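You operate a simulated robot arm through the tools that you are given. There is no shell and no other tool. Be economical: measure what you need, move in short steps, check, and stop when the job is done.

You are at the controls of a simulated robot arm. One attempt, no reset.

TASK
Press the button marked clear three times. Fetch the can marked spare with purple band and stand it on the yellow square board. Put the pad with black band on the yellow card marked store. Push the blue drawer marked sleeves shut. Open the drawer marked gauges, put the round gauge marked fifty nine on the top of table marked fittings away in the inside of drawer marked gauges, then shut the gauges. Press the white button marked set zero three times. Take the sealed small can with yellow band and put it on the middle of small steel table. Push the grey head with black handle shut. Do these in any order. Set down upright: can marked spare with purple band, round gauge marked fifty nine, sealed small can with yellow band.

The check looks at the end state, three seconds after you hand in, the way a careful person would. Anything else that was tipped, shoved, dropped, spilled or broken makes it a failure.

THE ROBOT
A 7-joint arm with a fingered hand on a trunk, on a base that drives. Base frame: it is fixed to the floor where the robot stands at the start and does not move with it; the origin is under the middle of the robot, x ahead of it, y to its left, z up. Units: m, degrees, N and s.
With the tool pointing down near the work surface it reaches from about 0.28 to 0.7 m from the robot's upright axis, wherever it stands. Its first joint turns from -166.0 to 166.0 degrees. Places, roughly: blue drawer marked sleeves [1.1, 0.9, 0.6]; button marked clear [0.8, 0, 1.5]; drawer marked gauges [1.5, 4.9, 0.7]; grey head with black handle [1, 5.5, 1.1]; inside of drawer marked gauges [1.5, 5, 0.6]; middle of small steel table [-0.6, 5.7, 0.7]; pad with black band (9x7x5 cm) [0.5, -0.3, 0.4]; round gauge marked fifty nine [0.25, 2.75, 1]; sealed small can with yellow band (6x6x9 cm) [0.1, 3.2, 0.9]; white button marked set zero [0.5, 2.9, 0.9]; yellow card marked store [5.25, 1, 0.75]; yellow square board (15x15x1 cm) [-2.6, 2.5, 0.8]. Payload 4 kg.
The tool frame sits at the grasp point between the pads (the TCP): z along the fingers, y along the line on which they close. The tips reach 0.026 m beyond it. Largest opening 0.148 m; the body of the gripper starts 0.073 m behind the TCP. The gripper is a hand of 3 fingers: y runs from the thumb to the fingers, the wrist lies at [0, 0, -0.239] in the tool frame, and closing takes about 1.5 s.
Orientation is that of the tool frame in the base frame, as a unit quaternion [w, x, y, z]. With the fingers straight down and closing along the base's y, the tool's x points along the base's -x, its y along +y and its z along -z.

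THE INTERFACE
- The arm moves only by the tool drive_tool. Its argument "commands" is a list of rows, each an object of numbers (a shift or turn left out is 0, a gripper value left out holds the last): "dx", "dy", "dz": the shift along the tool's x, y, z in m; "ax", "ay", "az": the turn, a rotation vector about the tool's x, y, z in degrees. In form: [{"dx": .., "dy": .., "dz": .., "ax": .., "ay": .., "az": ..}, ...]. A call has 1 to 10 rows; each row is the pose to reach, as a shift and turn from the pose commanded when the call began, along the tool's axes at that moment. "fingers" is the closure, from 0 (fully open) to 1 (shut), set as the call begins (left out, the last holds). Rows are played at 5 a second. More than 0.05 m and 8.6 degrees between two rows, or a gripper value outside its range, and nothing of the call is played. A pose out of reach is approached as far as the arm can. The call stops where the force on the tool passes 40 N (or 10 N more than at its start, if that is more) or the arm is blocked; 0.2 s more then pass. The fingers move at their own pace (about 0.072 m/s each) and stop on an object; they squeeze with about 23 N. The grip force told is the motor's: it shows also when the fingers shut on nothing. Time passes only in rows, and 0.2 s behind the last, so rows that repeat a pose let the fingers close. It gives the time, the measured TCP pose, the force on the tool (base axes), the opening and the grip force at its end, in the units of the frame above (readings bear some noise), with the torque about the TCP (base axes, N m) and any sound that the robot's microphone picked up, and new pictures: "pictures" is both (left out), scene, wrist or none.
- Cameras (640 x 400 px; columns grow to the right, rows downward): "scene" is now at [0.024, 0.1225, 1.352]; the picture's right is [-0.36, -0.93, 0.00], its down [-0.34, 0.13, -0.93] and it looks along [0.87, -0.34, -0.37] (base axes); focal length 224 px, centre (320, 200). "wrist" rides on the gripper at [0.068, -0.039, -0.09] in the tool frame; the picture's right is [0.50, 0.87, 0.00], its down [-0.65, 0.38, -0.65] and it looks along [-0.57, 0.33, 0.76] (tool axes); focal length 222 px, centre (320, 200). There is no depth. A picture from a camera that has moved, and an enlarged one, comes with that camera's place and axes in the base frame and with its lens. The place of the scene camera against the robot may be out by one fixed shift of up to 0.012 m in any direction.
- move_column(by): slides the trunk up (or, below 0, down) by that many m; the arm and the scene camera ride with it, the base frame stays. It gives what a move gives, with no picture.
- drive_base(legs): drives the robot by 1 to 6 legs, each [ahead, left, turn to the left] in m, m and degrees, along the robot's own axes; the way and the turn of a leg run together, so that a leg with both is an arc; at most 1.5 m and 180 degrees a leg. The arm and the cameras ride along, it lands a little off, and it stops where it bumps. It gives what a move gives, and a new picture of the scene camera.
- curl_fingers(finger1, finger2, thumb_bend): sets how far each is bent, from 0 (flat) to 1 (curled in); at 0.3 the hand is open as for a grip, at 0.7 the pads meet at the TCP. One left out holds its place. A second passes; each finger stops where it meets its share of the squeeze, and holds until it gets a number again. A gripper value or a shape takes the hand back. It gives what a move gives, with no picture; readings hold the bend of each and the force on the fingers (four entries, about 0 where the hand has none), thumb and palm.
- hand_shape(shape): the hand has 3 fingers and takes this shape, open, in about a second: jaw (thumb against the fingers, like two jaws); tri (thumb and two fingers); tip (a fingertip pinch); poke (one finger out to press); point (the index stretched); flat (the hand flat); cup (the hand cupped); fist (a fist). The gripper value then closes the fingers along that shape, each until it touches; the sizes above hold for jaw. It gives what a move gives, with no picture.
- pan_tilt(pan, tilt): turns the head with the scene camera to pan (to the left, within 155 degrees either way) and tilt (down, from -29 to 69), counted from straight ahead of the robot. It gives what a move gives, and a new picture of the scene camera.
- enlarge(camera, box): a new picture of the part [left, top, right, bottom] of that camera's present view, enlarged. No time passes.
- sign_off(): hands the job in; it is judged then, once.

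Work in short steps. Places have to be worked out from the pictures, the camera data and where the tool is seen: move nearer, look again, correct. Check each grasp and each placing, and mend what went wrong. You have 207 turns and 260 pictures in all, those below and enlarged ones among them. Open the gripper and draw the arm clear of the work before you hand the job in, unless the task says otherwise; then end with one line.

The tools are called after "Call:" by a JSON object that holds its "op" and its "data". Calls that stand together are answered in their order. drive_tool: Moves the arm, as the interface text tells. Its arguments: {"type":"object","properties":{"commands":{"type":"array","items":{"type":"object","properties":{"dx":{"type":"number"},"dy":{"type":"number"},"dz":{"type":"number"},"ax":{"type":"number"},"ay":{"type":"number"},"az":{"type":"number"}}}},"fingers":{"type":"number"},"pictures":{"type":"string","enum":["both","scene","wrist","none"]}},"required":["commands"]} The other tools are called the same way: move_column (by) slides the trunk up or down; hand_shape (shape) gives the hand a shape; curl_fingers (finger1, finger2, thumb_bend) moves the fingers one by one; drive_base (legs) drives the base; pan_tilt (pan, tilt) turns the head that bears the scene camera; enlarge (camera, box) takes an enlarged picture of a part of a camera's view; sign_off () hands the job in.

At the start:

```text
time_s: 0.0
position: [0.4093, -0.1297, 1.0012]
orientation: [-0.001, 0.0, 1.0, 0.0]
contact_force: [-0.7, -0.6, -0.3]
moment: [-0.02, -0.01, 0.02]
gripper_width: 0.1478
grip_force: 0.0
shape: jaw
bend: [0.3, 0.3, 0.3]
finger forces: [0.0, 0.0, 0.1, 0.0, 0.0, 0.0]
trunk travel left (down, up): [-0.275, 0.315]
robot x, y, heading: [-0.0004, -0.0, -0.0]
head pan, tilt: [-21.2, 21.5]
```

scene: 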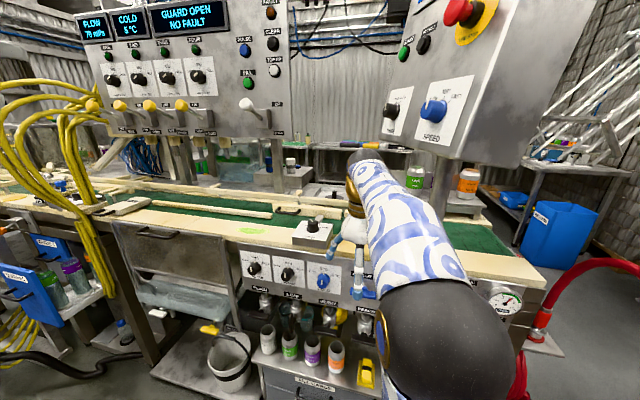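
wrist: 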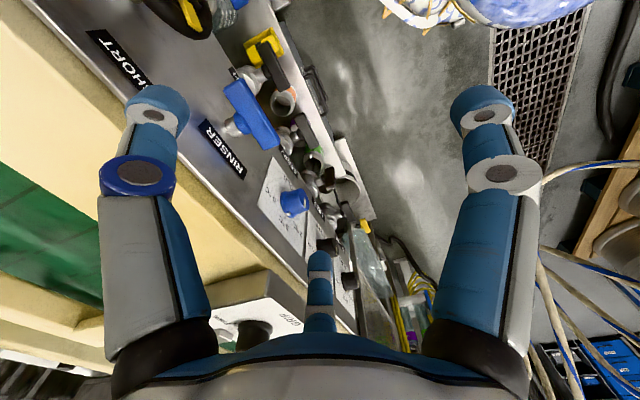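

The scene shows a control panel with labelled buttons, shelves with bottles, and a low blue drawer on the left. I enlarge the parts that matter first.

Call:
{"op": "enlarge", "data": {"camera": "scene", "box": [220, 0, 300, 50]}}

Call:
{"op": "enlarge", "data": {"camera": "scene", "box": [220, 50, 300, 120]}}

Call:
{"op": "enlarge", "data": {"camera": "scene", "box": [230, 290, 400, 396]}}

Call:
{"op": "enlarge", "data": {"camera": "scene", "box": [0, 220, 160, 330]}}

```text
8.00 times, centred on (260, 25) of scene
camera zoom: at [0.024, 0.1225, 1.352], right [-0.36, -0.93, 0.0], down [-0.34, 0.13, -0.93], along [0.87, -0.34, -0.37], focal length 1790 px, centre (800, 1600)
```

zoom: 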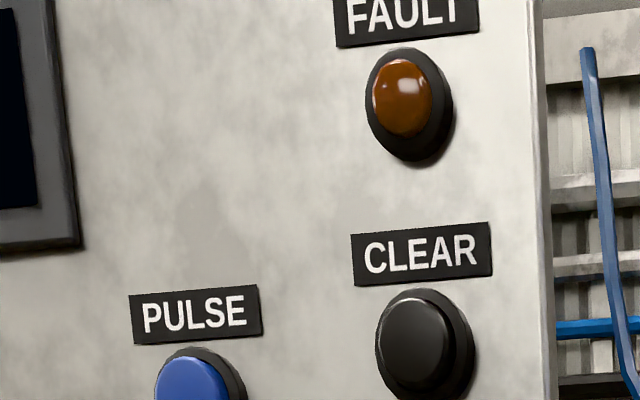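

```text
5.71 times, centred on (260, 85) of scene
camera zoom: at [0.024, 0.1225, 1.352], right [-0.36, -0.93, 0.0], down [-0.34, 0.13, -0.93], along [0.87, -0.34, -0.37], focal length 1278 px, centre (663, 857)
```

zoom: 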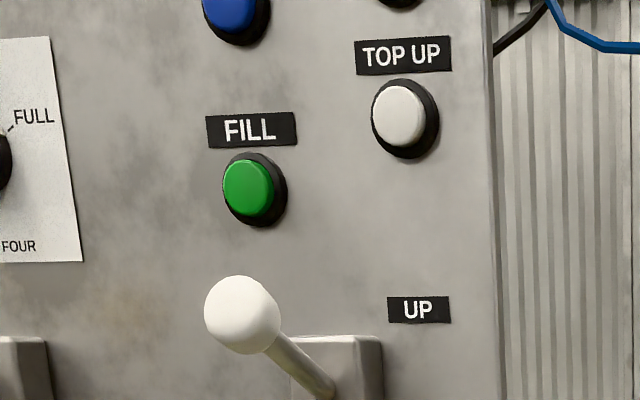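

```text
3.76 times, centred on (315, 343) of scene
camera zoom: at [0.024, 0.1225, 1.352], right [-0.36, -0.93, 0.0], down [-0.34, 0.13, -0.93], along [0.87, -0.34, -0.37], focal length 842 px, centre (339, -338)
```

zoom: 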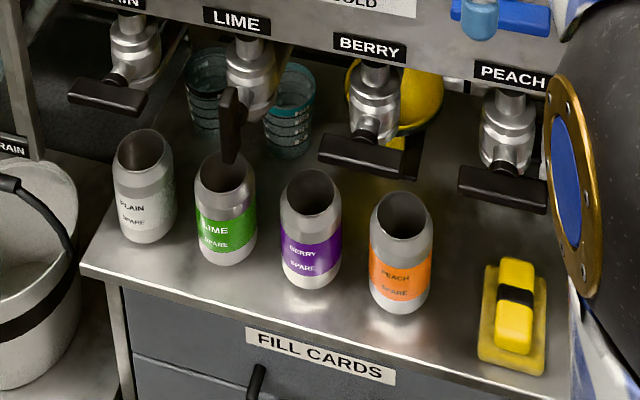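

```text
3.64 times, centred on (80, 275) of scene
camera zoom: at [0.024, 0.1225, 1.352], right [-0.36, -0.93, 0.0], down [-0.34, 0.13, -0.93], along [0.87, -0.34, -0.37], focal length 814 px, centre (1193, -73)
```

zoom: 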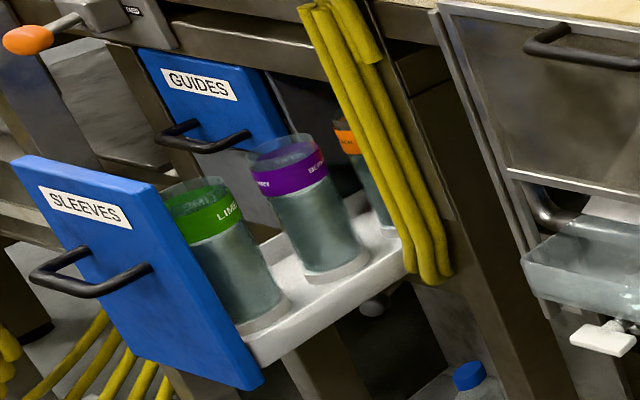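

CLEAR is a black button at about (0.8, -0.03, 1.53) by its ray. I raise the trunk and take the poke shape so I can press it with the hand horizontal.

Call:
{"op": "move_column", "data": {"by": 0.3}}

Call:
{"op": "hand_shape", "data": {"shape": "poke"}}

Call:
{"op": "pan_tilt", "data": {"pan": 0, "tilt": 10}}

```text
time_s: 3.0
position: [0.4103, -0.1298, 1.301]
orientation: [0.0, 0.0, 1.0, 0.0]
contact_force: [0.1, 0.1, -0.6]
moment: [0.0, 0.02, 0.03]
gripper_width: 0.1477
grip_force: 0.0
shape: jaw
bend: [0.3, 0.3, 0.3]
finger forces: [0.1, 0.1, 0.0, 0.1, 0.1, 0.0]
trunk travel left (down, up): [-0.575, 0.015]
robot x, y, heading: [-0.0004, -0.0017, -0.1]
head pan, tilt: [-21.2, 21.5]
```

```text
time_s: 3.9
position: [0.4094, -0.1297, 1.3002]
orientation: [0.0, 0.0, 1.0, -0.001]
contact_force: [0.1, -0.5, -0.1]
moment: [-0.01, -0.01, -0.03]
gripper_width: 0.0
grip_force: 0.1
shape: poke
bend: [1.0, 1.0, 0.4]
finger forces: [0.0, 0.1, 0.0, 0.0, 0.0, 0.0]
trunk travel left (down, up): [-0.575, 0.015]
robot x, y, heading: [-0.0016, -0.0032, 0.2]
head pan, tilt: [-21.2, 21.5]
```

```text
time_s: 4.8
position: [0.4103, -0.1291, 1.3002]
orientation: [0.0, 0.0, 1.0, 0.0]
contact_force: [0.3, 0.5, 0.1]
moment: [0.01, -0.01, -0.02]
gripper_width: 0.0
grip_force: 0.1
shape: poke
bend: [1.0, 1.0, 0.4]
finger forces: [0.0, 0.1, 0.1, 0.1, 0.1, 0.1]
trunk travel left (down, up): [-0.575, 0.015]
robot x, y, heading: [0.0004, -0.0005, 0.1]
head pan, tilt: [0.0, 10.0]
camera scene: at [0.0304, 0.1561, 1.6707], right [0.0, -1.0, 0.0], down [-0.17, 0.0, -0.98], along [0.98, 0.0, -0.17], focal length 224 px, centre (320, 200)
```

scene: 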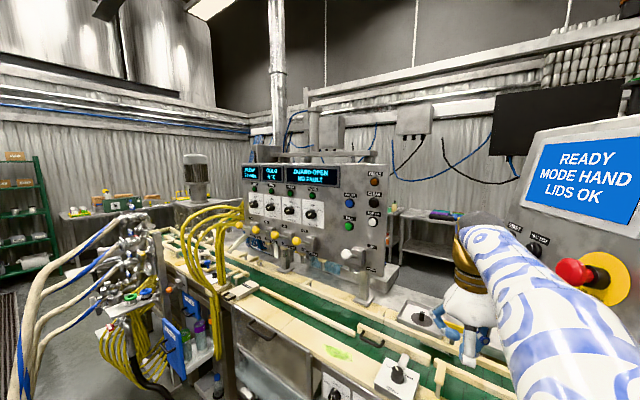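

The two rays put CLEAR near (0.785, -0.03, 1.533). I check how the poke finger sits, with the wrist camera and the scene.

Call:
{"op": "enlarge", "data": {"camera": "wrist", "box": [0, 0, 640, 400]}}

Call:
{"op": "enlarge", "data": {"camera": "scene", "box": [330, 160, 530, 380]}}

```text
1.00 times, centred on (320, 200) of wrist (not enlarged: the box is as wide or as high as the picture)
camera zoom: at [0.3423, -0.17, 1.3918], right [-0.5, 0.87, 0.0], down [0.65, 0.38, 0.65], along [0.57, 0.33, -0.76], focal length 222 px, centre (320, 200)
```

zoom: 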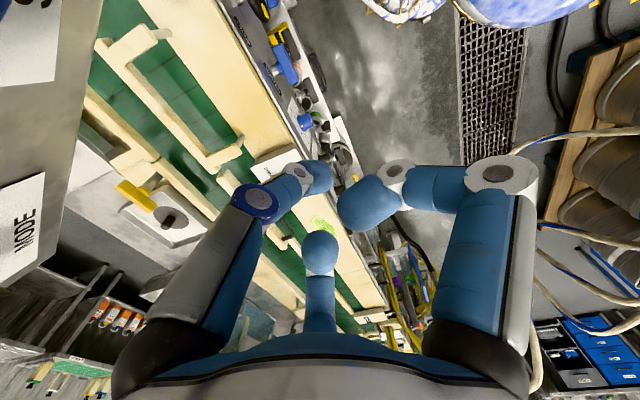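

```text
1.82 times, centred on (430, 270) of scene
camera zoom: at [0.0304, 0.1561, 1.6707], right [0.0, -1.0, 0.0], down [-0.17, 0.0, -0.98], along [0.98, 0.0, -0.17], focal length 407 px, centre (120, 73)
```

zoom: 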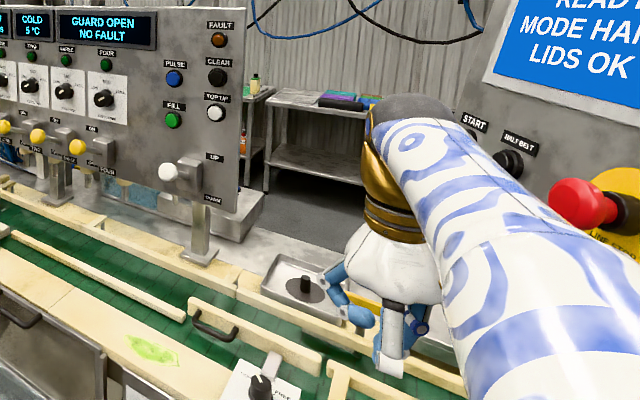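

The extended finger seems to be the far one in the wrist view. I try the "point" shape to compare which sticks out best.

Call:
{"op": "hand_shape", "data": {"shape": "point"}}

Call:
{"op": "enlarge", "data": {"camera": "wrist", "box": [0, 0, 640, 400]}}

Call:
{"op": "enlarge", "data": {"camera": "scene", "box": [400, 200, 530, 380]}}

```text
time_s: 5.7
position: [0.4104, -0.1295, 1.2996]
orientation: [0.0, 0.0, 1.0, -0.001]
contact_force: [-0.2, 0.1, 0.8]
moment: [-0.02, 0.0, -0.01]
gripper_width: 0.1421
grip_force: 0.1
shape: point
bend: [0.7, 1.0, 0.86]
finger forces: [0.0, 0.0, 0.0, 0.1, 0.1, 0.0]
trunk travel left (down, up): [-0.575, 0.015]
robot x, y, heading: [-0.0009, 0.002, -0.0]
head pan, tilt: [0.0, 10.0]
```

```text
1.00 times, centred on (320, 200) of wrist (not enlarged: the box is as wide or as high as the picture)
camera zoom: at [0.3423, -0.1701, 1.3919], right [-0.5, 0.87, 0.0], down [0.65, 0.38, 0.65], along [0.57, 0.33, -0.76], focal length 222 px, centre (320, 200)
```

zoom: 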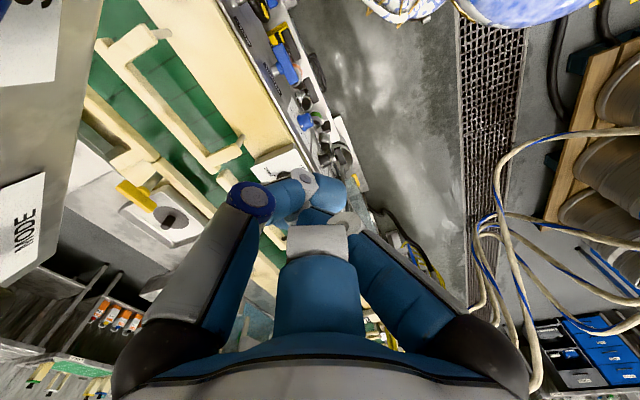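

```text
2.22 times, centred on (465, 290) of scene
camera zoom: at [0.0304, 0.1561, 1.6707], right [0.0, -1.0, 0.0], down [-0.17, 0.0, -0.98], along [0.98, 0.0, -0.17], focal length 497 px, centre (-2, 0)
```

zoom: 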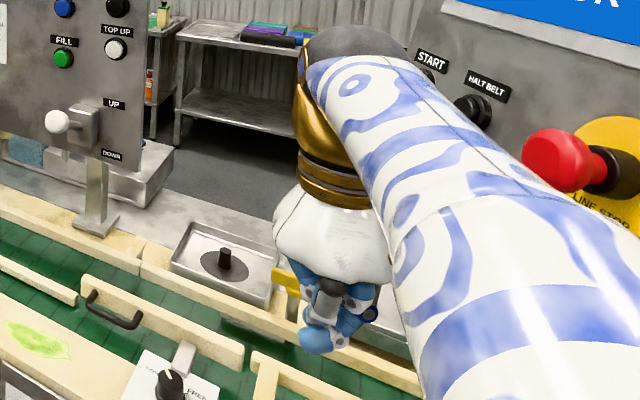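

The jaw shape when shut has a well-known tip (0.026 beyond the TCP), so I will press with that. I swing the hand from down to forward about the wrist, shifting to y≈-0.03, staying about 0.11 m off the panel.

Call:
{"op": "hand_shape", "data": {"shape": "jaw"}}

Call:
{"op": "drive_tool", "data": {"commands": [{"dx": -0.0353, "dy": 0.01, "dz": -0.0026, "ay": -8.5}, {"dx": -0.0699, "dy": 0.02, "dz": -0.0104, "ay": -17}, {"dx": -0.1029, "dy": 0.03, "dz": -0.0233, "ay": -25.5}, {"dx": -0.1336, "dy": 0.04, "dz": -0.0409, "ay": -34}, {"dx": -0.1615, "dy": 0.05, "dz": -0.0628, "ay": -42.5}, {"dx": -0.1857, "dy": 0.06, "dz": -0.0886, "ay": -51}, {"dx": -0.2059, "dy": 0.07, "dz": -0.1177, "ay": -59.5}, {"dx": -0.2216, "dy": 0.08, "dz": -0.1495, "ay": -68}, {"dx": -0.2324, "dy": 0.09, "dz": -0.1832, "ay": -76.5}, {"dx": -0.2381, "dy": 0.1, "dz": -0.2182, "ay": -85}], "fingers": 1, "pictures": "both"}}

```text
time_s: 6.5
position: [0.4105, -0.129, 1.3002]
orientation: [0.0, 0.0, 1.0, 0.0]
contact_force: [0.7, -0.1, -0.2]
moment: [0.02, 0.02, 0.0]
gripper_width: 0.1478
grip_force: 0.1
shape: jaw
bend: [0.3, 0.3, 0.3]
finger forces: [0.0, 0.0, 0.1, 0.1, 0.0, 0.0]
trunk travel left (down, up): [-0.575, 0.015]
robot x, y, heading: [0.0032, -0.0018, -0.1]
head pan, tilt: [0.0, 10.0]
```

```text
time_s: 8.8
position: [0.648, -0.0291, 1.5178]
orientation: [0.677, -0.001, 0.736, 0.0]
contact_force: [-0.6, -0.5, 0.1]
moment: [0.04, -0.02, -0.02]
gripper_width: 0.0
grip_force: 23.4
shape: jaw
bend: [0.7, 0.7, 0.7]
finger forces: [0.0, 0.0, 0.1, 0.1, 0.0, 0.0]
trunk travel left (down, up): [-0.575, 0.015]
robot x, y, heading: [-0.0052, 0.002, 0.3]
head pan, tilt: [0.0, 10.0]
camera scene: at [0.0305, 0.1562, 1.6707], right [0.0, -1.0, 0.0], down [-0.17, 0.0, -0.98], along [0.98, 0.0, -0.17], focal length 224 px, centre (320, 200)
camera wrist: at [0.5523, -0.0704, 1.4604], right [-0.04, 0.87, -0.5], down [-0.6, 0.38, 0.71], along [0.8, 0.33, 0.5], focal length 222 px, centre (320, 200)
```

scene: 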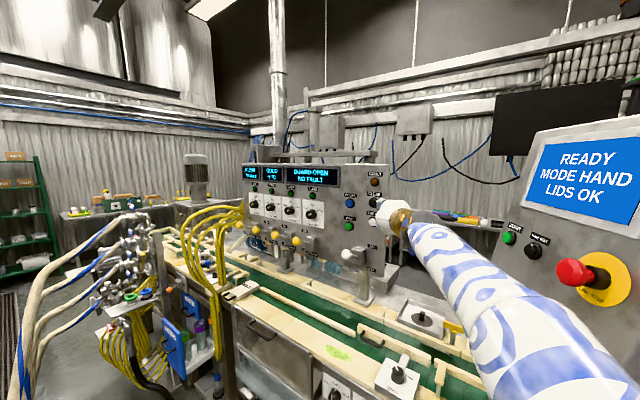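
wrist: 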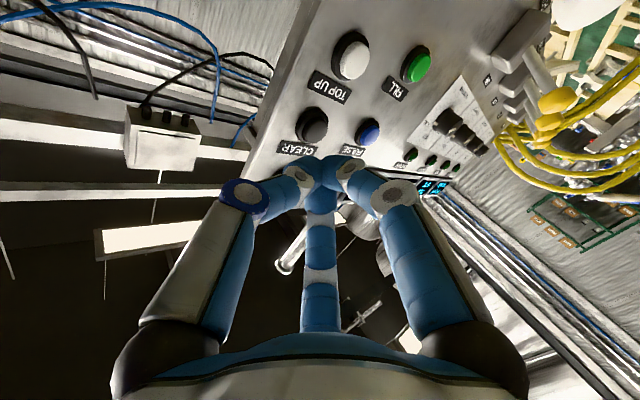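

The wrist view also puts CLEAR near (0.785, -0.03, 1.526). I level the hand and move the tip to about 0.05 m in front of it.

Call:
{"op": "drive_tool", "data": {"commands": [{"dx": -0.007, "dz": 0.03, "ay": -2.5}, {"dx": -0.0152, "dz": 0.0589, "ay": -5}], "pictures": "wrist"}}

```text
time_s: 9.3
position: [0.7086, -0.0295, 1.5267]
orientation: [0.708, 0.0, 0.706, 0.0]
contact_force: [-0.5, 0.0, -0.4]
moment: [0.0, 0.0, 0.0]
gripper_width: 0.0
grip_force: 22.6
shape: jaw
bend: [0.7, 0.7, 0.7]
finger forces: [0.0, 0.0, 0.0, 0.1, 0.1, 0.0]
trunk travel left (down, up): [-0.575, 0.015]
robot x, y, heading: [-0.0014, -0.0007, 0.1]
head pan, tilt: [0.0, 10.0]
camera wrist: at [0.6188, -0.0699, 1.4612], right [0.0, 0.87, -0.5], down [-0.65, 0.38, 0.65], along [0.76, 0.33, 0.57], focal length 222 px, centre (320, 200)
```

wrist: 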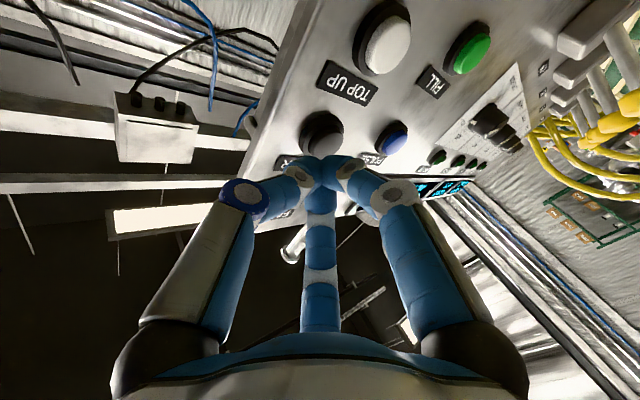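

The tip lines up with CLEAR. I go in with small rows, watching force.

Call:
{"op": "drive_tool", "data": {"commands": [{"dz": 0.015}, {"dz": 0.03}, {"dz": 0.036}, {"dz": 0.04}, {"dz": 0.044}, {"dz": 0.047}], "pictures": "wrist"}}

```text
time_s: 10.5
position: [0.7416, -0.0319, 1.5347]
orientation: [0.711, 0.001, 0.703, -0.002]
contact_force: [-23.9, -0.8, 3.7]
moment: [-0.05, 0.05, -0.08]
gripper_width: 0.0001
grip_force: 23.0
shape: jaw
bend: [0.7, 0.7, 0.7]
finger forces: [43.9, 0.1, 0.0, 0.0, 0.0, 0.0]
trunk travel left (down, up): [-0.575, 0.015]
robot x, y, heading: [-0.0025, 0.0029, -0.0]
head pan, tilt: [0.0, 10.0]
heard: click
stopped in row 5: the force on the tool passed its limit at 42 N (the readings are from after the stop); the commanded pose is now the measured one
camera wrist: at [0.6503, -0.0725, 1.4683], right [0.01, 0.86, -0.5], down [-0.66, 0.38, 0.65], along [0.75, 0.33, 0.57], focal length 222 px, centre (320, 200)
```

wrist: 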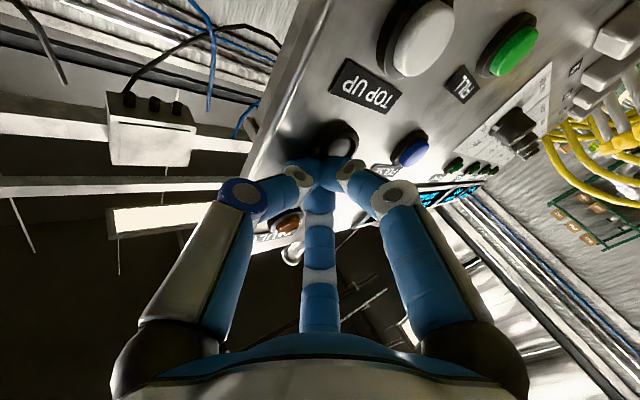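

One click was heard; the tip slid up a little at 42 N. I retract, correct down, and see whether the release also makes a click.

Call:
{"op": "drive_tool", "data": {"commands": [{"dz": -0.015, "dx": 0.003}, {"dz": -0.03, "dx": 0.01, "dy": 0.001, "ay": -0.4}, {"dz": -0.03, "dx": 0.01, "dy": 0.001, "ay": -0.4}], "pictures": "none"}}

```text
time_s: 11.3
position: [0.7186, -0.0305, 1.519]
orientation: [0.709, 0.0, 0.705, -0.001]
contact_force: [-0.7, 1.0, -0.6]
moment: [0.0, -0.01, -0.01]
gripper_width: 0.0
grip_force: 22.7
shape: jaw
bend: [0.7, 0.7, 0.7]
finger forces: [0.0, 0.1, 0.0, 0.0, 0.1, 0.0]
trunk travel left (down, up): [-0.575, 0.015]
robot x, y, heading: [0.0009, 0.003, 0.2]
head pan, tilt: [0.0, 10.0]
```

No sound on release. Second press, slightly gentler.

Call:
{"op": "drive_tool", "data": {"commands": [{"dz": 0.008, "dx": -0.006}, {"dz": 0.016, "dx": -0.006}, {"dz": 0.02, "dx": -0.006}, {"dz": 0.024, "dx": -0.006}, {"dz": 0.026, "dx": -0.006}], "pictures": "none"}}

```text
time_s: 12.5
position: [0.7381, -0.0343, 1.5285]
orientation: [0.711, 0.0, 0.703, -0.001]
contact_force: [-26.9, -7.6, -5.5]
moment: [0.0, 0.26, -0.37]
gripper_width: 0.0
grip_force: 22.9
shape: jaw
bend: [0.7, 0.7, 0.7]
finger forces: [0.0, 0.0, 0.0, 0.1, 44.8, 0.0]
trunk travel left (down, up): [-0.575, 0.015]
robot x, y, heading: [-0.0011, 0.0009, 0.0]
head pan, tilt: [0.0, 10.0]
heard: click
```

Second click. Retract and press once more.

Call:
{"op": "drive_tool", "data": {"commands": [{"dz": -0.006}, {"dz": -0.016}, {"dz": -0.026}, {"dz": -0.026}], "pictures": "none"}}

Call:
{"op": "drive_tool", "data": {"commands": [{"dz": 0.01}, {"dz": 0.016}, {"dz": 0.02}, {"dz": 0.024}, {"dz": 0.026}], "pictures": "none"}}

```text
time_s: 13.5
position: [0.7164, -0.0305, 1.524]
orientation: [0.709, 0.0, 0.705, 0.0]
contact_force: [-0.1, -0.5, 0.2]
moment: [0.0, -0.01, -0.02]
gripper_width: 0.0
grip_force: 22.6
shape: jaw
bend: [0.7, 0.7, 0.7]
finger forces: [0.0, 0.0, 0.0, 0.0, 0.0, 0.1]
trunk travel left (down, up): [-0.575, 0.015]
robot x, y, heading: [0.0018, 0.0005, -0.1]
head pan, tilt: [0.0, 10.0]
```

```text
time_s: 14.7
position: [0.7369, -0.0344, 1.5274]
orientation: [0.71, 0.001, 0.704, -0.002]
contact_force: [-26.0, -8.5, -5.8]
moment: [0.0, 0.3, -0.36]
gripper_width: 0.0
grip_force: 22.1
shape: jaw
bend: [0.7, 0.7, 0.7]
finger forces: [0.0, 0.1, 0.1, 0.0, 46.4, 0.0]
trunk travel left (down, up): [-0.575, 0.015]
robot x, y, heading: [0.0018, 0.0003, 0.1]
head pan, tilt: [0.0, 10.0]
heard: click
```

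Three clicks done. I back out and swing the hand down again.

Call:
{"op": "drive_tool", "data": {"commands": [{"dz": -0.02}, {"dz": -0.05}, {"dz": -0.09}], "pictures": "none"}}

Call:
{"op": "enlarge", "data": {"camera": "scene", "box": [240, 150, 400, 250]}}

```text
time_s: 15.7
position: [0.6532, 0.038, 1.5232]
orientation: [0.707, -0.041, 0.705, 0.039]
contact_force: [0.0, 0.4, -0.1]
moment: [0.04, 0.0, -0.01]
gripper_width: 0.0001
grip_force: 22.8
shape: jaw
bend: [0.7, 0.7, 0.7]
finger forces: [0.0, 0.1, 0.1, 0.0, 0.0, 0.0]
trunk travel left (down, up): [-0.575, 0.015]
robot x, y, heading: [-0.0007, 0.0001, 0.3]
head pan, tilt: [0.0, 10.0]
stopped in row 3: the arm was blocked; the commanded pose is now the measured one
```

```text
4.00 times, centred on (320, 200) of scene
camera zoom: at [0.0299, 0.1558, 1.6707], right [0.0, -1.0, 0.0], down [-0.17, 0.0, -0.98], along [0.98, 0.0, -0.17], focal length 895 px, centre (320, 200)
```

zoom: 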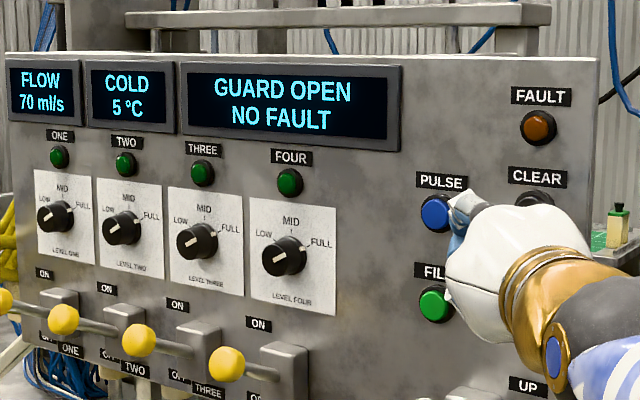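

The arm slid sideways and reported blocked while backing out, now clear of the panel at (0.653, 0.038, 1.523), yawed 6°. I undo the yaw with the wrist kept in place, then swing down.

Call:
{"op": "drive_tool", "data": {"commands": [{"dy": -0.015, "ax": 3.2}, {"dy": -0.03, "ax": 6.5}], "pictures": "none"}}

Call:
{"op": "drive_tool", "data": {"commands": [{"dx": 0.0353, "dy": -0.005, "dz": -0.0026, "ay": 8.5}, {"dx": 0.0699, "dy": -0.01, "dz": -0.0104, "ay": 17}, {"dx": 0.1029, "dy": -0.015, "dz": -0.0233, "ay": 25.5}, {"dx": 0.1336, "dy": -0.02, "dz": -0.0409, "ay": 34}, {"dx": 0.1615, "dy": -0.025, "dz": -0.0628, "ay": 42.5}, {"dx": 0.1857, "dy": -0.03, "dz": -0.0886, "ay": 51}, {"dx": 0.2059, "dy": -0.035, "dz": -0.1177, "ay": 59.5}, {"dx": 0.2216, "dy": -0.04, "dz": -0.1495, "ay": 68}, {"dx": 0.2324, "dy": -0.045, "dz": -0.1832, "ay": 76.5}, {"dx": 0.2381, "dy": -0.05, "dz": -0.2182, "ay": 85}], "pictures": "none"}}

```text
time_s: 16.3
position: [0.6566, 0.0065, 1.5218]
orientation: [0.708, 0.0, 0.706, -0.002]
contact_force: [-0.8, 0.3, 0.2]
moment: [0.02, -0.03, 0.01]
gripper_width: 0.0
grip_force: 22.9
shape: jaw
bend: [0.7, 0.7, 0.7]
finger forces: [0.1, 0.0, 0.1, 0.0, 0.0, 0.0]
trunk travel left (down, up): [-0.575, 0.015]
robot x, y, heading: [-0.0005, -0.0004, -0.1]
head pan, tilt: [0.0, 10.0]
```

```text
time_s: 18.5
position: [0.4372, -0.0418, 1.2852]
orientation: [0.044, 0.002, 0.999, -0.002]
contact_force: [0.4, -0.4, -0.7]
moment: [0.04, 0.01, 0.01]
gripper_width: 0.0004
grip_force: 23.2
shape: jaw
bend: [0.7, 0.7, 0.7]
finger forces: [0.0, 0.0, 0.1, 0.0, 0.1, 0.0]
trunk travel left (down, up): [-0.575, 0.015]
robot x, y, heading: [0.0009, 0.0006, 0.2]
head pan, tilt: [0.0, 10.0]
```

The hand is down again. I take panorama pictures for planning the drives.

Call:
{"op": "pan_tilt", "data": {"pan": 70, "tilt": 20}}

Call:
{"op": "pan_tilt", "data": {"pan": 140, "tilt": 20}}

Call:
{"op": "pan_tilt", "data": {"pan": -140, "tilt": 20}}

Call:
{"op": "pan_tilt", "data": {"pan": -65, "tilt": 20}}

Call:
{"op": "pan_tilt", "data": {"pan": 0, "tilt": 45}}

```text
time_s: 19.9
position: [0.4377, -0.0415, 1.2833]
orientation: [0.046, 0.003, 0.999, 0.0]
contact_force: [-0.3, -0.6, -0.2]
moment: [0.02, 0.0, 0.02]
gripper_width: 0.0001
grip_force: 23.0
shape: jaw
bend: [0.7, 0.7, 0.7]
finger forces: [0.0, 0.0, 0.0, 0.0, 0.1, 0.0]
trunk travel left (down, up): [-0.575, 0.015]
robot x, y, heading: [0.0022, 0.0009, -0.1]
head pan, tilt: [70.0, 20.0]
camera scene: at [-0.031, 0.2436, 1.6544], right [0.94, -0.34, 0.0], down [-0.12, -0.32, -0.94], along [0.32, 0.88, -0.34], focal length 224 px, centre (320, 200)
```

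scene: 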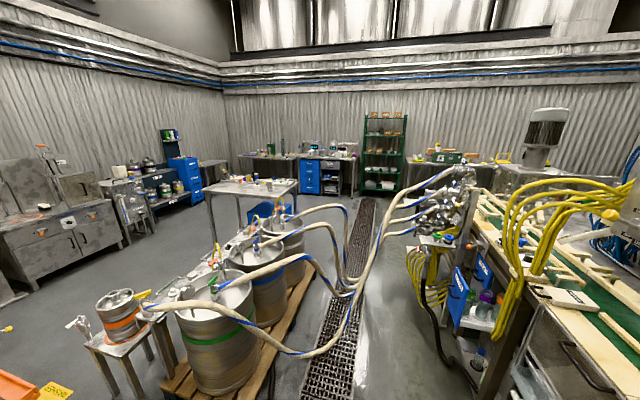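

```text
time_s: 21.3
position: [0.4376, -0.0425, 1.2839]
orientation: [0.046, 0.002, 0.999, -0.001]
contact_force: [0.7, 0.2, -0.2]
moment: [0.02, -0.02, 0.02]
gripper_width: 0.0
grip_force: 22.7
shape: jaw
bend: [0.7, 0.7, 0.7]
finger forces: [0.0, 0.0, 0.0, 0.1, 0.1, 0.1]
trunk travel left (down, up): [-0.575, 0.015]
robot x, y, heading: [-0.0005, 0.0001, 0.1]
head pan, tilt: [140.0, 20.0]
camera scene: at [-0.1342, 0.216, 1.6544], right [0.64, 0.77, 0.0], down [0.26, -0.22, -0.94], along [-0.72, 0.6, -0.34], focal length 224 px, centre (320, 200)
```

scene: 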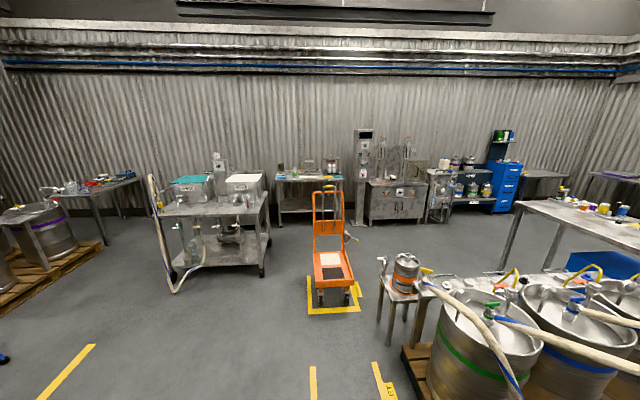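

```text
time_s: 25.1
position: [0.4387, -0.0417, 1.2836]
orientation: [0.045, 0.001, 0.999, -0.001]
contact_force: [0.6, -0.5, -1.4]
moment: [0.02, 0.0, 0.01]
gripper_width: 0.0
grip_force: 23.0
shape: jaw
bend: [0.7, 0.7, 0.7]
finger forces: [0.1, 0.0, 0.0, 0.0, 0.0, 0.0]
trunk travel left (down, up): [-0.575, 0.015]
robot x, y, heading: [0.0006, 0.0001, -0.0]
head pan, tilt: [-140.0, 20.0]
camera scene: at [-0.1342, 0.0963, 1.6544], right [-0.64, 0.77, 0.0], down [0.26, 0.22, -0.94], along [-0.72, -0.6, -0.34], focal length 224 px, centre (320, 200)
```

scene: 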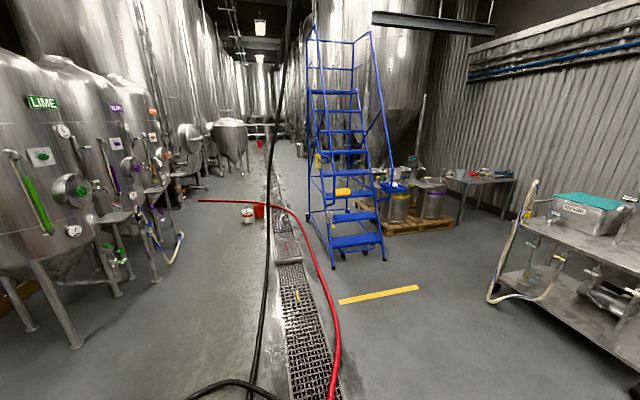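

```text
time_s: 26.6
position: [0.4385, -0.0415, 1.2825]
orientation: [0.045, 0.003, 0.999, -0.001]
contact_force: [-0.6, 0.2, -0.8]
moment: [0.03, 0.01, -0.02]
gripper_width: 0.0002
grip_force: 22.9
shape: jaw
bend: [0.7, 0.7, 0.7]
finger forces: [0.0, 0.0, 0.0, 0.1, 0.0, 0.0]
trunk travel left (down, up): [-0.575, 0.015]
robot x, y, heading: [-0.0015, -0.0037, -0.1]
head pan, tilt: [-65.0, 20.0]
camera scene: at [-0.0236, 0.0717, 1.6544], right [-0.91, -0.42, 0.0], down [-0.14, 0.31, -0.94], along [0.4, -0.85, -0.34], focal length 224 px, centre (320, 200)
```

scene: 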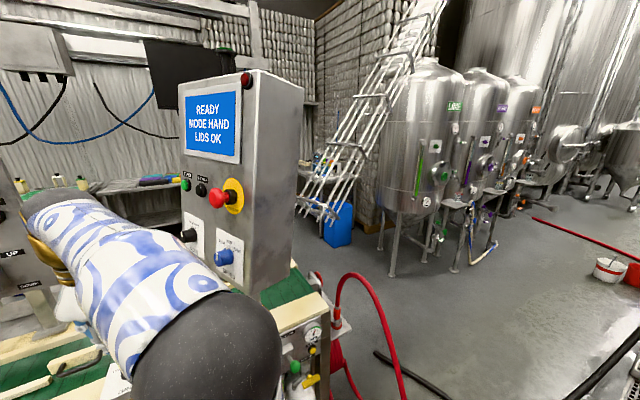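

```text
time_s: 28.0
position: [0.4387, -0.0428, 1.2843]
orientation: [0.046, 0.001, 0.999, -0.001]
contact_force: [0.0, -0.1, 0.5]
moment: [0.04, -0.03, 0.0]
gripper_width: 0.0001
grip_force: 22.6
shape: jaw
bend: [0.7, 0.7, 0.7]
finger forces: [0.0, 0.0, 0.0, 0.0, 0.0, 0.0]
trunk travel left (down, up): [-0.575, 0.015]
robot x, y, heading: [-0.0004, -0.0006, -0.2]
head pan, tilt: [0.0, 45.0]
camera scene: at [0.0184, 0.156, 1.6158], right [0.0, -1.0, 0.0], down [-0.71, 0.0, -0.71], along [0.71, 0.0, -0.71], focal length 224 px, centre (320, 200)
```

scene: 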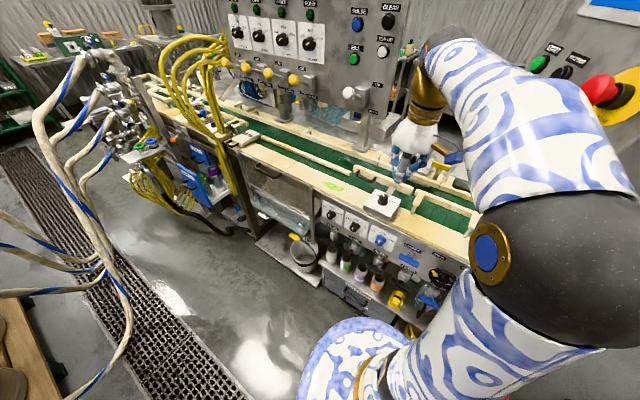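

The line runs diagonally (direction about (0.6, 0.8)), so I should face it at a heading of about -37°. I back off slightly and turn to face it, then look down at the front.

Call:
{"op": "drive_base", "data": {"legs": [[-0.12, 0.09, 0], [0, 0, -37]]}}

Call:
{"op": "pan_tilt", "data": {"pan": 45, "tilt": 35}}

```text
time_s: 31.1
position: [0.2067, -0.206, 1.2835]
orientation: [0.042, 0.318, 0.947, -0.014]
contact_force: [-0.5, 0.2, 0.2]
moment: [0.0, 0.03, 0.02]
gripper_width: 0.0
grip_force: 22.9
shape: jaw
bend: [0.7, 0.7, 0.7]
finger forces: [0.1, 0.1, 0.1, 0.0, 0.1, 0.0]
trunk travel left (down, up): [-0.575, 0.015]
robot x, y, heading: [-0.1193, 0.0882, -37.1]
head pan, tilt: [0.0, 45.0]
camera scene: at [-0.0133, 0.2025, 1.6158], right [-0.6, -0.8, 0.0], down [-0.57, 0.42, -0.71], along [0.57, -0.42, -0.71], focal length 224 px, centre (320, 200)
```

scene: 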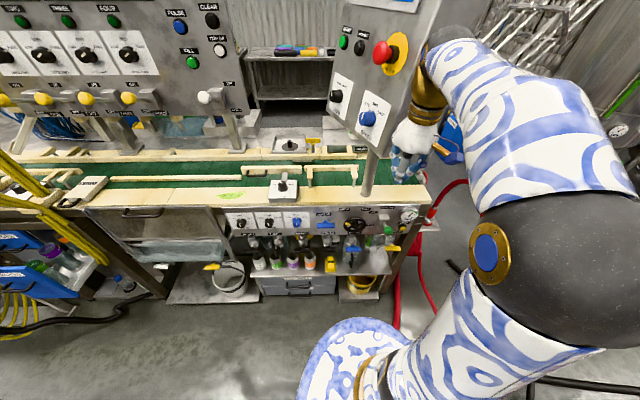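

```text
time_s: 32.2
position: [0.2069, -0.2074, 1.2838]
orientation: [0.041, 0.318, 0.947, -0.015]
contact_force: [-0.1, 0.5, -0.2]
moment: [0.0, 0.0, 0.0]
gripper_width: 0.0
grip_force: 23.0
shape: jaw
bend: [0.7, 0.7, 0.7]
finger forces: [0.0, 0.0, 0.1, 0.0, 0.0, 0.1]
trunk travel left (down, up): [-0.575, 0.015]
robot x, y, heading: [-0.1217, 0.0886, -36.9]
head pan, tilt: [45.0, 35.0]
camera scene: at [0.0089, 0.2638, 1.6306], right [0.14, -0.99, 0.0], down [-0.57, -0.08, -0.82], along [0.81, 0.11, -0.57], focal length 224 px, centre (320, 200)
```

scene: 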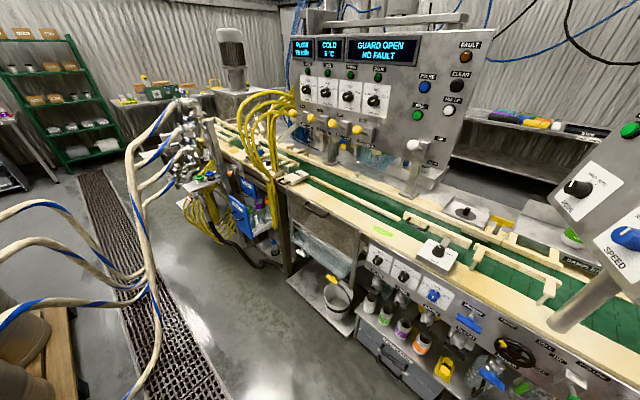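

Facing the line now. I lower the trunk for work at the low shelf, and take the same view again to triangulate the hoses.

Call:
{"op": "move_column", "data": {"by": -0.45}}

Call:
{"op": "pan_tilt", "data": {"pan": 45, "tilt": 20}}

Call:
{"op": "pan_tilt", "data": {"pan": 0, "tilt": 40}}

```text
refused: -0.45 is not a number from -0.4 to 0.4
```

```text
time_s: 33.0
position: [0.2068, -0.2092, 1.2837]
orientation: [0.042, 0.317, 0.947, -0.015]
contact_force: [-0.4, 0.2, -0.1]
moment: [0.01, 0.02, 0.03]
gripper_width: 0.0002
grip_force: 22.5
shape: jaw
bend: [0.7, 0.7, 0.7]
finger forces: [0.1, 0.0, 0.0, 0.0, 0.1, 0.0]
trunk travel left (down, up): [-0.575, 0.015]
robot x, y, heading: [-0.1187, 0.0907, -36.8]
head pan, tilt: [45.0, 20.0]
camera scene: at [0.0139, 0.2645, 1.6544], right [0.14, -0.99, 0.0], down [-0.34, -0.05, -0.94], along [0.93, 0.13, -0.34], focal length 224 px, centre (320, 200)
```

scene: 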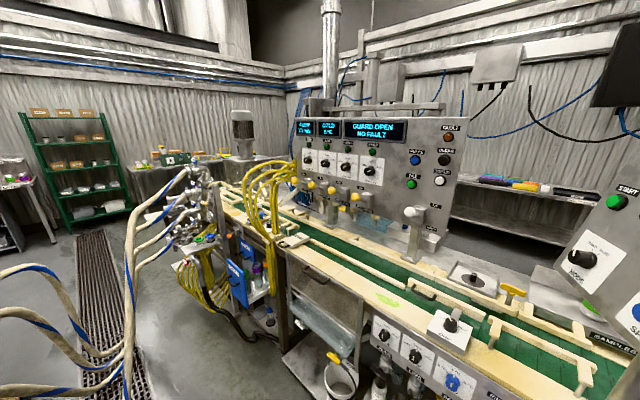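

```text
time_s: 34.1
position: [0.2072, -0.2079, 1.2838]
orientation: [0.042, 0.318, 0.947, -0.015]
contact_force: [0.4, -0.1, -0.2]
moment: [-0.02, 0.01, 0.01]
gripper_width: 0.0
grip_force: 22.9
shape: jaw
bend: [0.7, 0.7, 0.7]
finger forces: [0.1, 0.0, 0.1, 0.0, 0.0, 0.0]
trunk travel left (down, up): [-0.575, 0.015]
robot x, y, heading: [-0.1186, 0.0906, -37.1]
head pan, tilt: [0.0, 40.0]
camera scene: at [-0.0103, 0.2004, 1.623], right [-0.6, -0.8, 0.0], down [-0.51, 0.39, -0.77], along [0.61, -0.46, -0.64], focal length 224 px, centre (320, 200)
```

scene: 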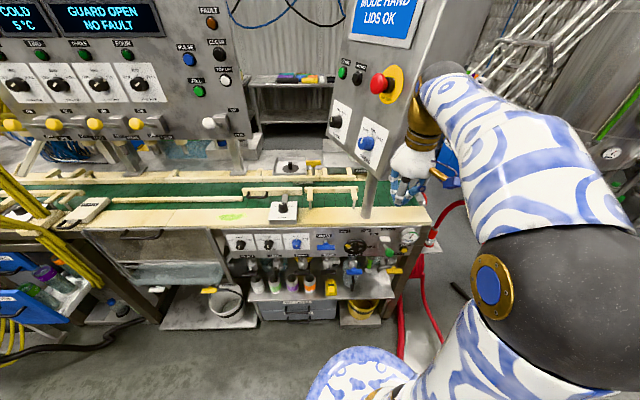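

The limit is 0.4 per call. I lower by 0.4 and view again.

Call:
{"op": "move_column", "data": {"by": -0.4}}

Call:
{"op": "pan_tilt", "data": {"pan": 45, "tilt": 20}}

Call:
{"op": "pan_tilt", "data": {"pan": 0, "tilt": 35}}

```text
time_s: 37.9
position: [0.2066, -0.2076, 0.8847]
orientation: [0.042, 0.317, 0.947, -0.016]
contact_force: [0.1, -0.1, 0.7]
moment: [-0.02, -0.04, -0.01]
gripper_width: 0.0
grip_force: 23.3
shape: jaw
bend: [0.7, 0.7, 0.7]
finger forces: [0.1, 0.0, 0.0, 0.0, 0.0, 0.1]
trunk travel left (down, up): [-0.175, 0.415]
robot x, y, heading: [-0.1193, 0.0895, -36.9]
head pan, tilt: [0.0, 40.0]
```

```text
time_s: 39.0
position: [0.2071, -0.2077, 0.8853]
orientation: [0.042, 0.318, 0.947, -0.015]
contact_force: [-0.9, 0.5, 0.2]
moment: [0.04, 0.02, 0.01]
gripper_width: 0.0
grip_force: 23.1
shape: jaw
bend: [0.7, 0.7, 0.7]
finger forces: [0.0, 0.0, 0.0, 0.1, 0.0, 0.0]
trunk travel left (down, up): [-0.175, 0.415]
robot x, y, heading: [-0.1182, 0.0874, -37.1]
head pan, tilt: [45.0, 20.0]
camera scene: at [0.0139, 0.2644, 1.2544], right [0.14, -0.99, 0.0], down [-0.34, -0.05, -0.94], along [0.93, 0.13, -0.34], focal length 224 px, centre (320, 200)
```

scene: 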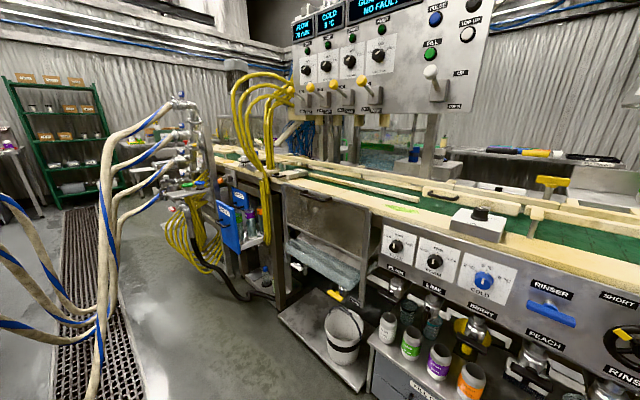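

```text
time_s: 40.2
position: [0.206, -0.2083, 0.8849]
orientation: [0.042, 0.318, 0.947, -0.015]
contact_force: [0.8, -0.1, 0.6]
moment: [0.01, 0.02, 0.0]
gripper_width: 0.0
grip_force: 22.7
shape: jaw
bend: [0.7, 0.7, 0.7]
finger forces: [0.0, 0.0, 0.2, 0.0, 0.1, 0.1]
trunk travel left (down, up): [-0.175, 0.415]
robot x, y, heading: [-0.1207, 0.0899, -36.7]
head pan, tilt: [0.0, 35.0]
camera scene: at [-0.0079, 0.1986, 1.2306], right [-0.6, -0.8, 0.0], down [-0.46, 0.34, -0.82], along [0.66, -0.49, -0.57], focal length 224 px, centre (320, 200)
```

scene: 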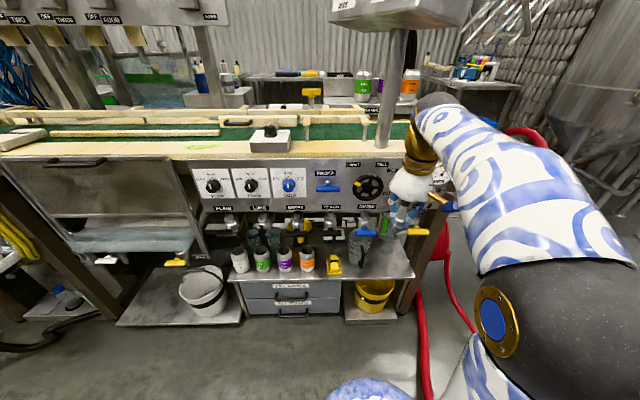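

By triangulation the purple (BERRY) can stands near (0.59, -0.06, 0.47), and the hose hangs near (0.69, 1.23, 0.88). I shift the base left 0.3 m so that the can is straight ahead.

Call:
{"op": "drive_base", "data": {"legs": [[0, 0.3, 0]]}}

Call:
{"op": "enlarge", "data": {"camera": "scene", "box": [260, 180, 480, 318]}}

```text
time_s: 42.2
position: [0.3897, 0.0378, 0.8844]
orientation: [0.042, 0.316, 0.948, -0.015]
contact_force: [-0.3, 0.0, -1.3]
moment: [0.0, 0.02, 0.02]
gripper_width: 0.0
grip_force: 23.3
shape: jaw
bend: [0.7, 0.7, 0.7]
finger forces: [0.1, 0.0, 0.0, 0.0, 0.0, 0.0]
trunk travel left (down, up): [-0.175, 0.415]
robot x, y, heading: [0.0651, 0.3338, -36.5]
head pan, tilt: [0.0, 35.0]
camera scene: at [0.1745, 0.4424, 1.2306], right [-0.6, -0.8, 0.0], down [-0.46, 0.34, -0.82], along [0.66, -0.49, -0.57], focal length 224 px, centre (320, 200)
```

scene: 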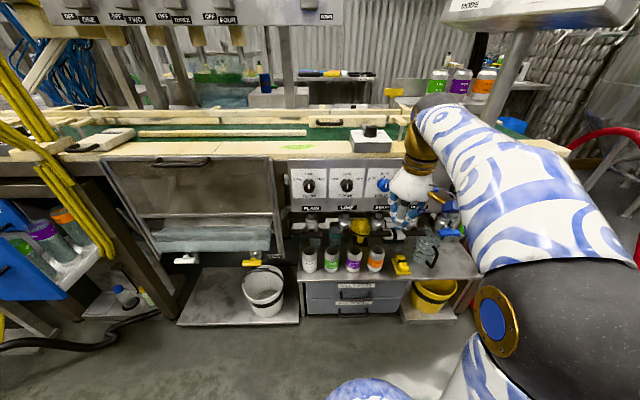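

```text
2.90 times, centred on (370, 249) of scene
camera zoom: at [0.1745, 0.4424, 1.2306], right [-0.6, -0.8, 0.0], down [-0.46, 0.34, -0.82], along [0.66, -0.49, -0.57], focal length 648 px, centre (175, 58)
```

zoom: 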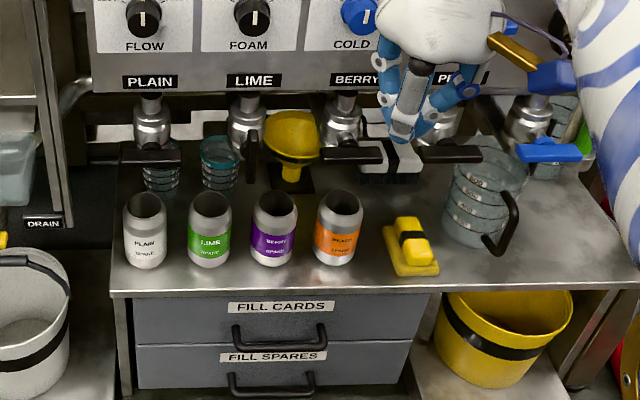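

The two views fix the purple can at about (0.62, -0.076, 0.44). The hand closes radially with three fingers, so a top-down grip would be best if the valve handles permit; I lower the trunk a bit and look at nozzle positions from a second height.

Call:
{"op": "move_column", "data": {"by": -0.15}}

Call:
{"op": "enlarge", "data": {"camera": "scene", "box": [270, 120, 460, 239]}}

```text
time_s: 44.0
position: [0.3903, 0.0373, 0.7335]
orientation: [0.043, 0.315, 0.948, -0.014]
contact_force: [-0.1, 0.3, 0.4]
moment: [-0.02, -0.01, -0.02]
gripper_width: 0.0001
grip_force: 23.2
shape: jaw
bend: [0.7, 0.7, 0.7]
finger forces: [0.0, 0.0, 0.1, 0.0, 0.0, 0.0]
trunk travel left (down, up): [-0.025, 0.565]
robot x, y, heading: [0.0655, 0.331, -36.8]
head pan, tilt: [0.0, 35.0]
```

```text
3.36 times, centred on (365, 180) of scene
camera zoom: at [0.1745, 0.4425, 1.0806], right [-0.6, -0.8, 0.0], down [-0.46, 0.34, -0.82], along [0.66, -0.49, -0.57], focal length 752 px, centre (169, 269)
```

zoom: 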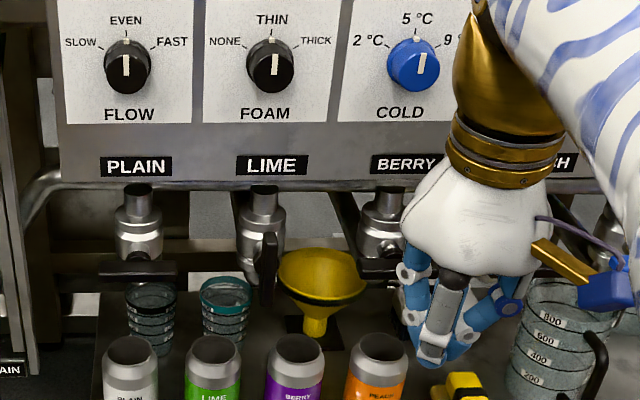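

The nozzles hang right above/in front of the cans (panel face about 0.63 ahead of the camera, handles at z≈0.65), so a low horizontal approach is needed with thumb up and the two fingers in the side gaps. Before backing up 0.1 m I look at the hoses behind-left.

Call:
{"op": "pan_tilt", "data": {"pan": 110, "tilt": 35}}

```text
time_s: 45.9
position: [0.3902, 0.0375, 0.7341]
orientation: [0.042, 0.317, 0.948, -0.015]
contact_force: [0.3, 0.2, 0.9]
moment: [-0.03, 0.0, -0.02]
gripper_width: 0.0
grip_force: 23.1
shape: jaw
bend: [0.7, 0.7, 0.7]
finger forces: [0.0, 0.1, 0.0, 0.0, 0.1, 0.1]
trunk travel left (down, up): [-0.025, 0.565]
robot x, y, heading: [0.0629, 0.3353, -37.0]
head pan, tilt: [110.0, 35.0]
camera scene: at [0.1295, 0.5795, 1.0806], right [0.96, -0.29, 0.0], down [-0.17, -0.55, -0.82], along [0.24, 0.78, -0.57], focal length 224 px, centre (320, 200)
```

scene: 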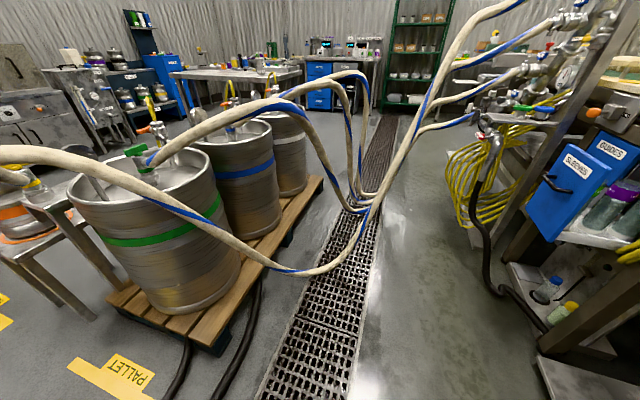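

The space behind is free. I back up 0.1 m and roll the hand -90° (thumb will end up on top).

Call:
{"op": "drive_base", "data": {"legs": [[-0.1, 0, 0]]}}

Call:
{"op": "drive_tool", "data": {"commands": [{"az": -8.6}, {"az": -17.2}, {"az": -25.8}, {"az": -34.4}, {"az": -43}, {"az": -51.6}, {"az": -60.2}, {"az": -68.8}, {"az": -77.4}, {"az": -86}], "pictures": "none"}}

Call:
{"op": "pan_tilt", "data": {"pan": 0, "tilt": 40}}

```text
time_s: 47.0
position: [0.3124, 0.0964, 0.7344]
orientation: [0.042, 0.316, 0.948, -0.015]
contact_force: [0.0, -1.3, 0.7]
moment: [0.04, 0.01, 0.01]
gripper_width: 0.0
grip_force: 22.3
shape: jaw
bend: [0.7, 0.7, 0.7]
finger forces: [0.0, 0.0, 0.0, 0.0, 0.0, 0.0]
trunk travel left (down, up): [-0.025, 0.565]
robot x, y, heading: [-0.0117, 0.3945, -36.8]
head pan, tilt: [110.0, 35.0]
camera scene: at [0.0509, 0.6381, 1.0806], right [0.96, -0.29, 0.0], down [-0.17, -0.55, -0.82], along [0.24, 0.78, -0.57], focal length 224 px, centre (320, 200)
```

scene: 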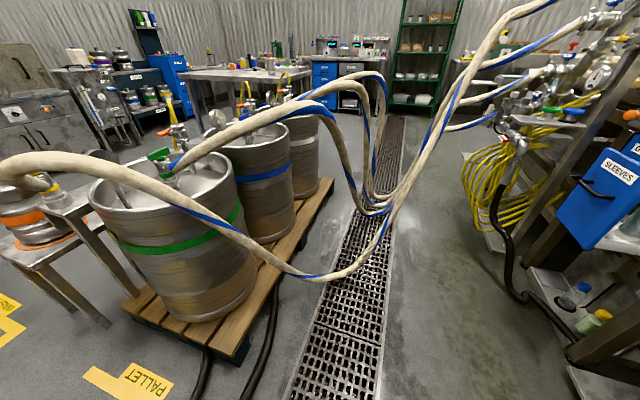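

```text
time_s: 49.2
position: [0.3167, 0.0947, 0.719]
orientation: [0.009, -0.371, 0.928, -0.023]
contact_force: [-0.5, 0.1, -0.9]
moment: [-0.02, 0.02, 0.01]
gripper_width: 0.0002
grip_force: 23.2
shape: jaw
bend: [0.7, 0.7, 0.7]
finger forces: [0.0, 0.0, 0.0, 0.0, 0.0, 0.0]
out of reach, approached as far as the arm can: row 10
trunk travel left (down, up): [-0.025, 0.565]
robot x, y, heading: [-0.0134, 0.3911, -36.7]
head pan, tilt: [110.0, 35.0]
```

```text
time_s: 51.1
position: [0.3168, 0.0941, 0.7193]
orientation: [0.008, -0.372, 0.928, -0.023]
contact_force: [-0.5, 0.7, 0.6]
moment: [-0.01, 0.05, 0.03]
gripper_width: 0.0
grip_force: 23.3
shape: jaw
bend: [0.7, 0.7, 0.7]
finger forces: [0.0, 0.0, 0.0, 0.0, 0.1, 0.0]
trunk travel left (down, up): [-0.025, 0.565]
robot x, y, heading: [-0.0155, 0.3936, -36.6]
head pan, tilt: [0.0, 40.0]
camera scene: at [0.0937, 0.503, 1.073], right [-0.6, -0.8, 0.0], down [-0.52, 0.38, -0.77], along [0.61, -0.46, -0.64], focal length 224 px, centre (320, 200)
```

scene: 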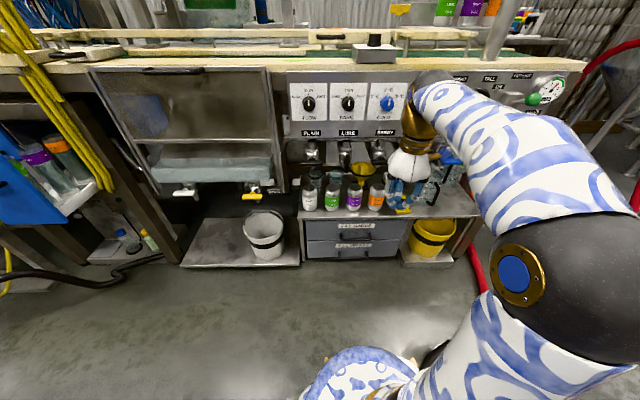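

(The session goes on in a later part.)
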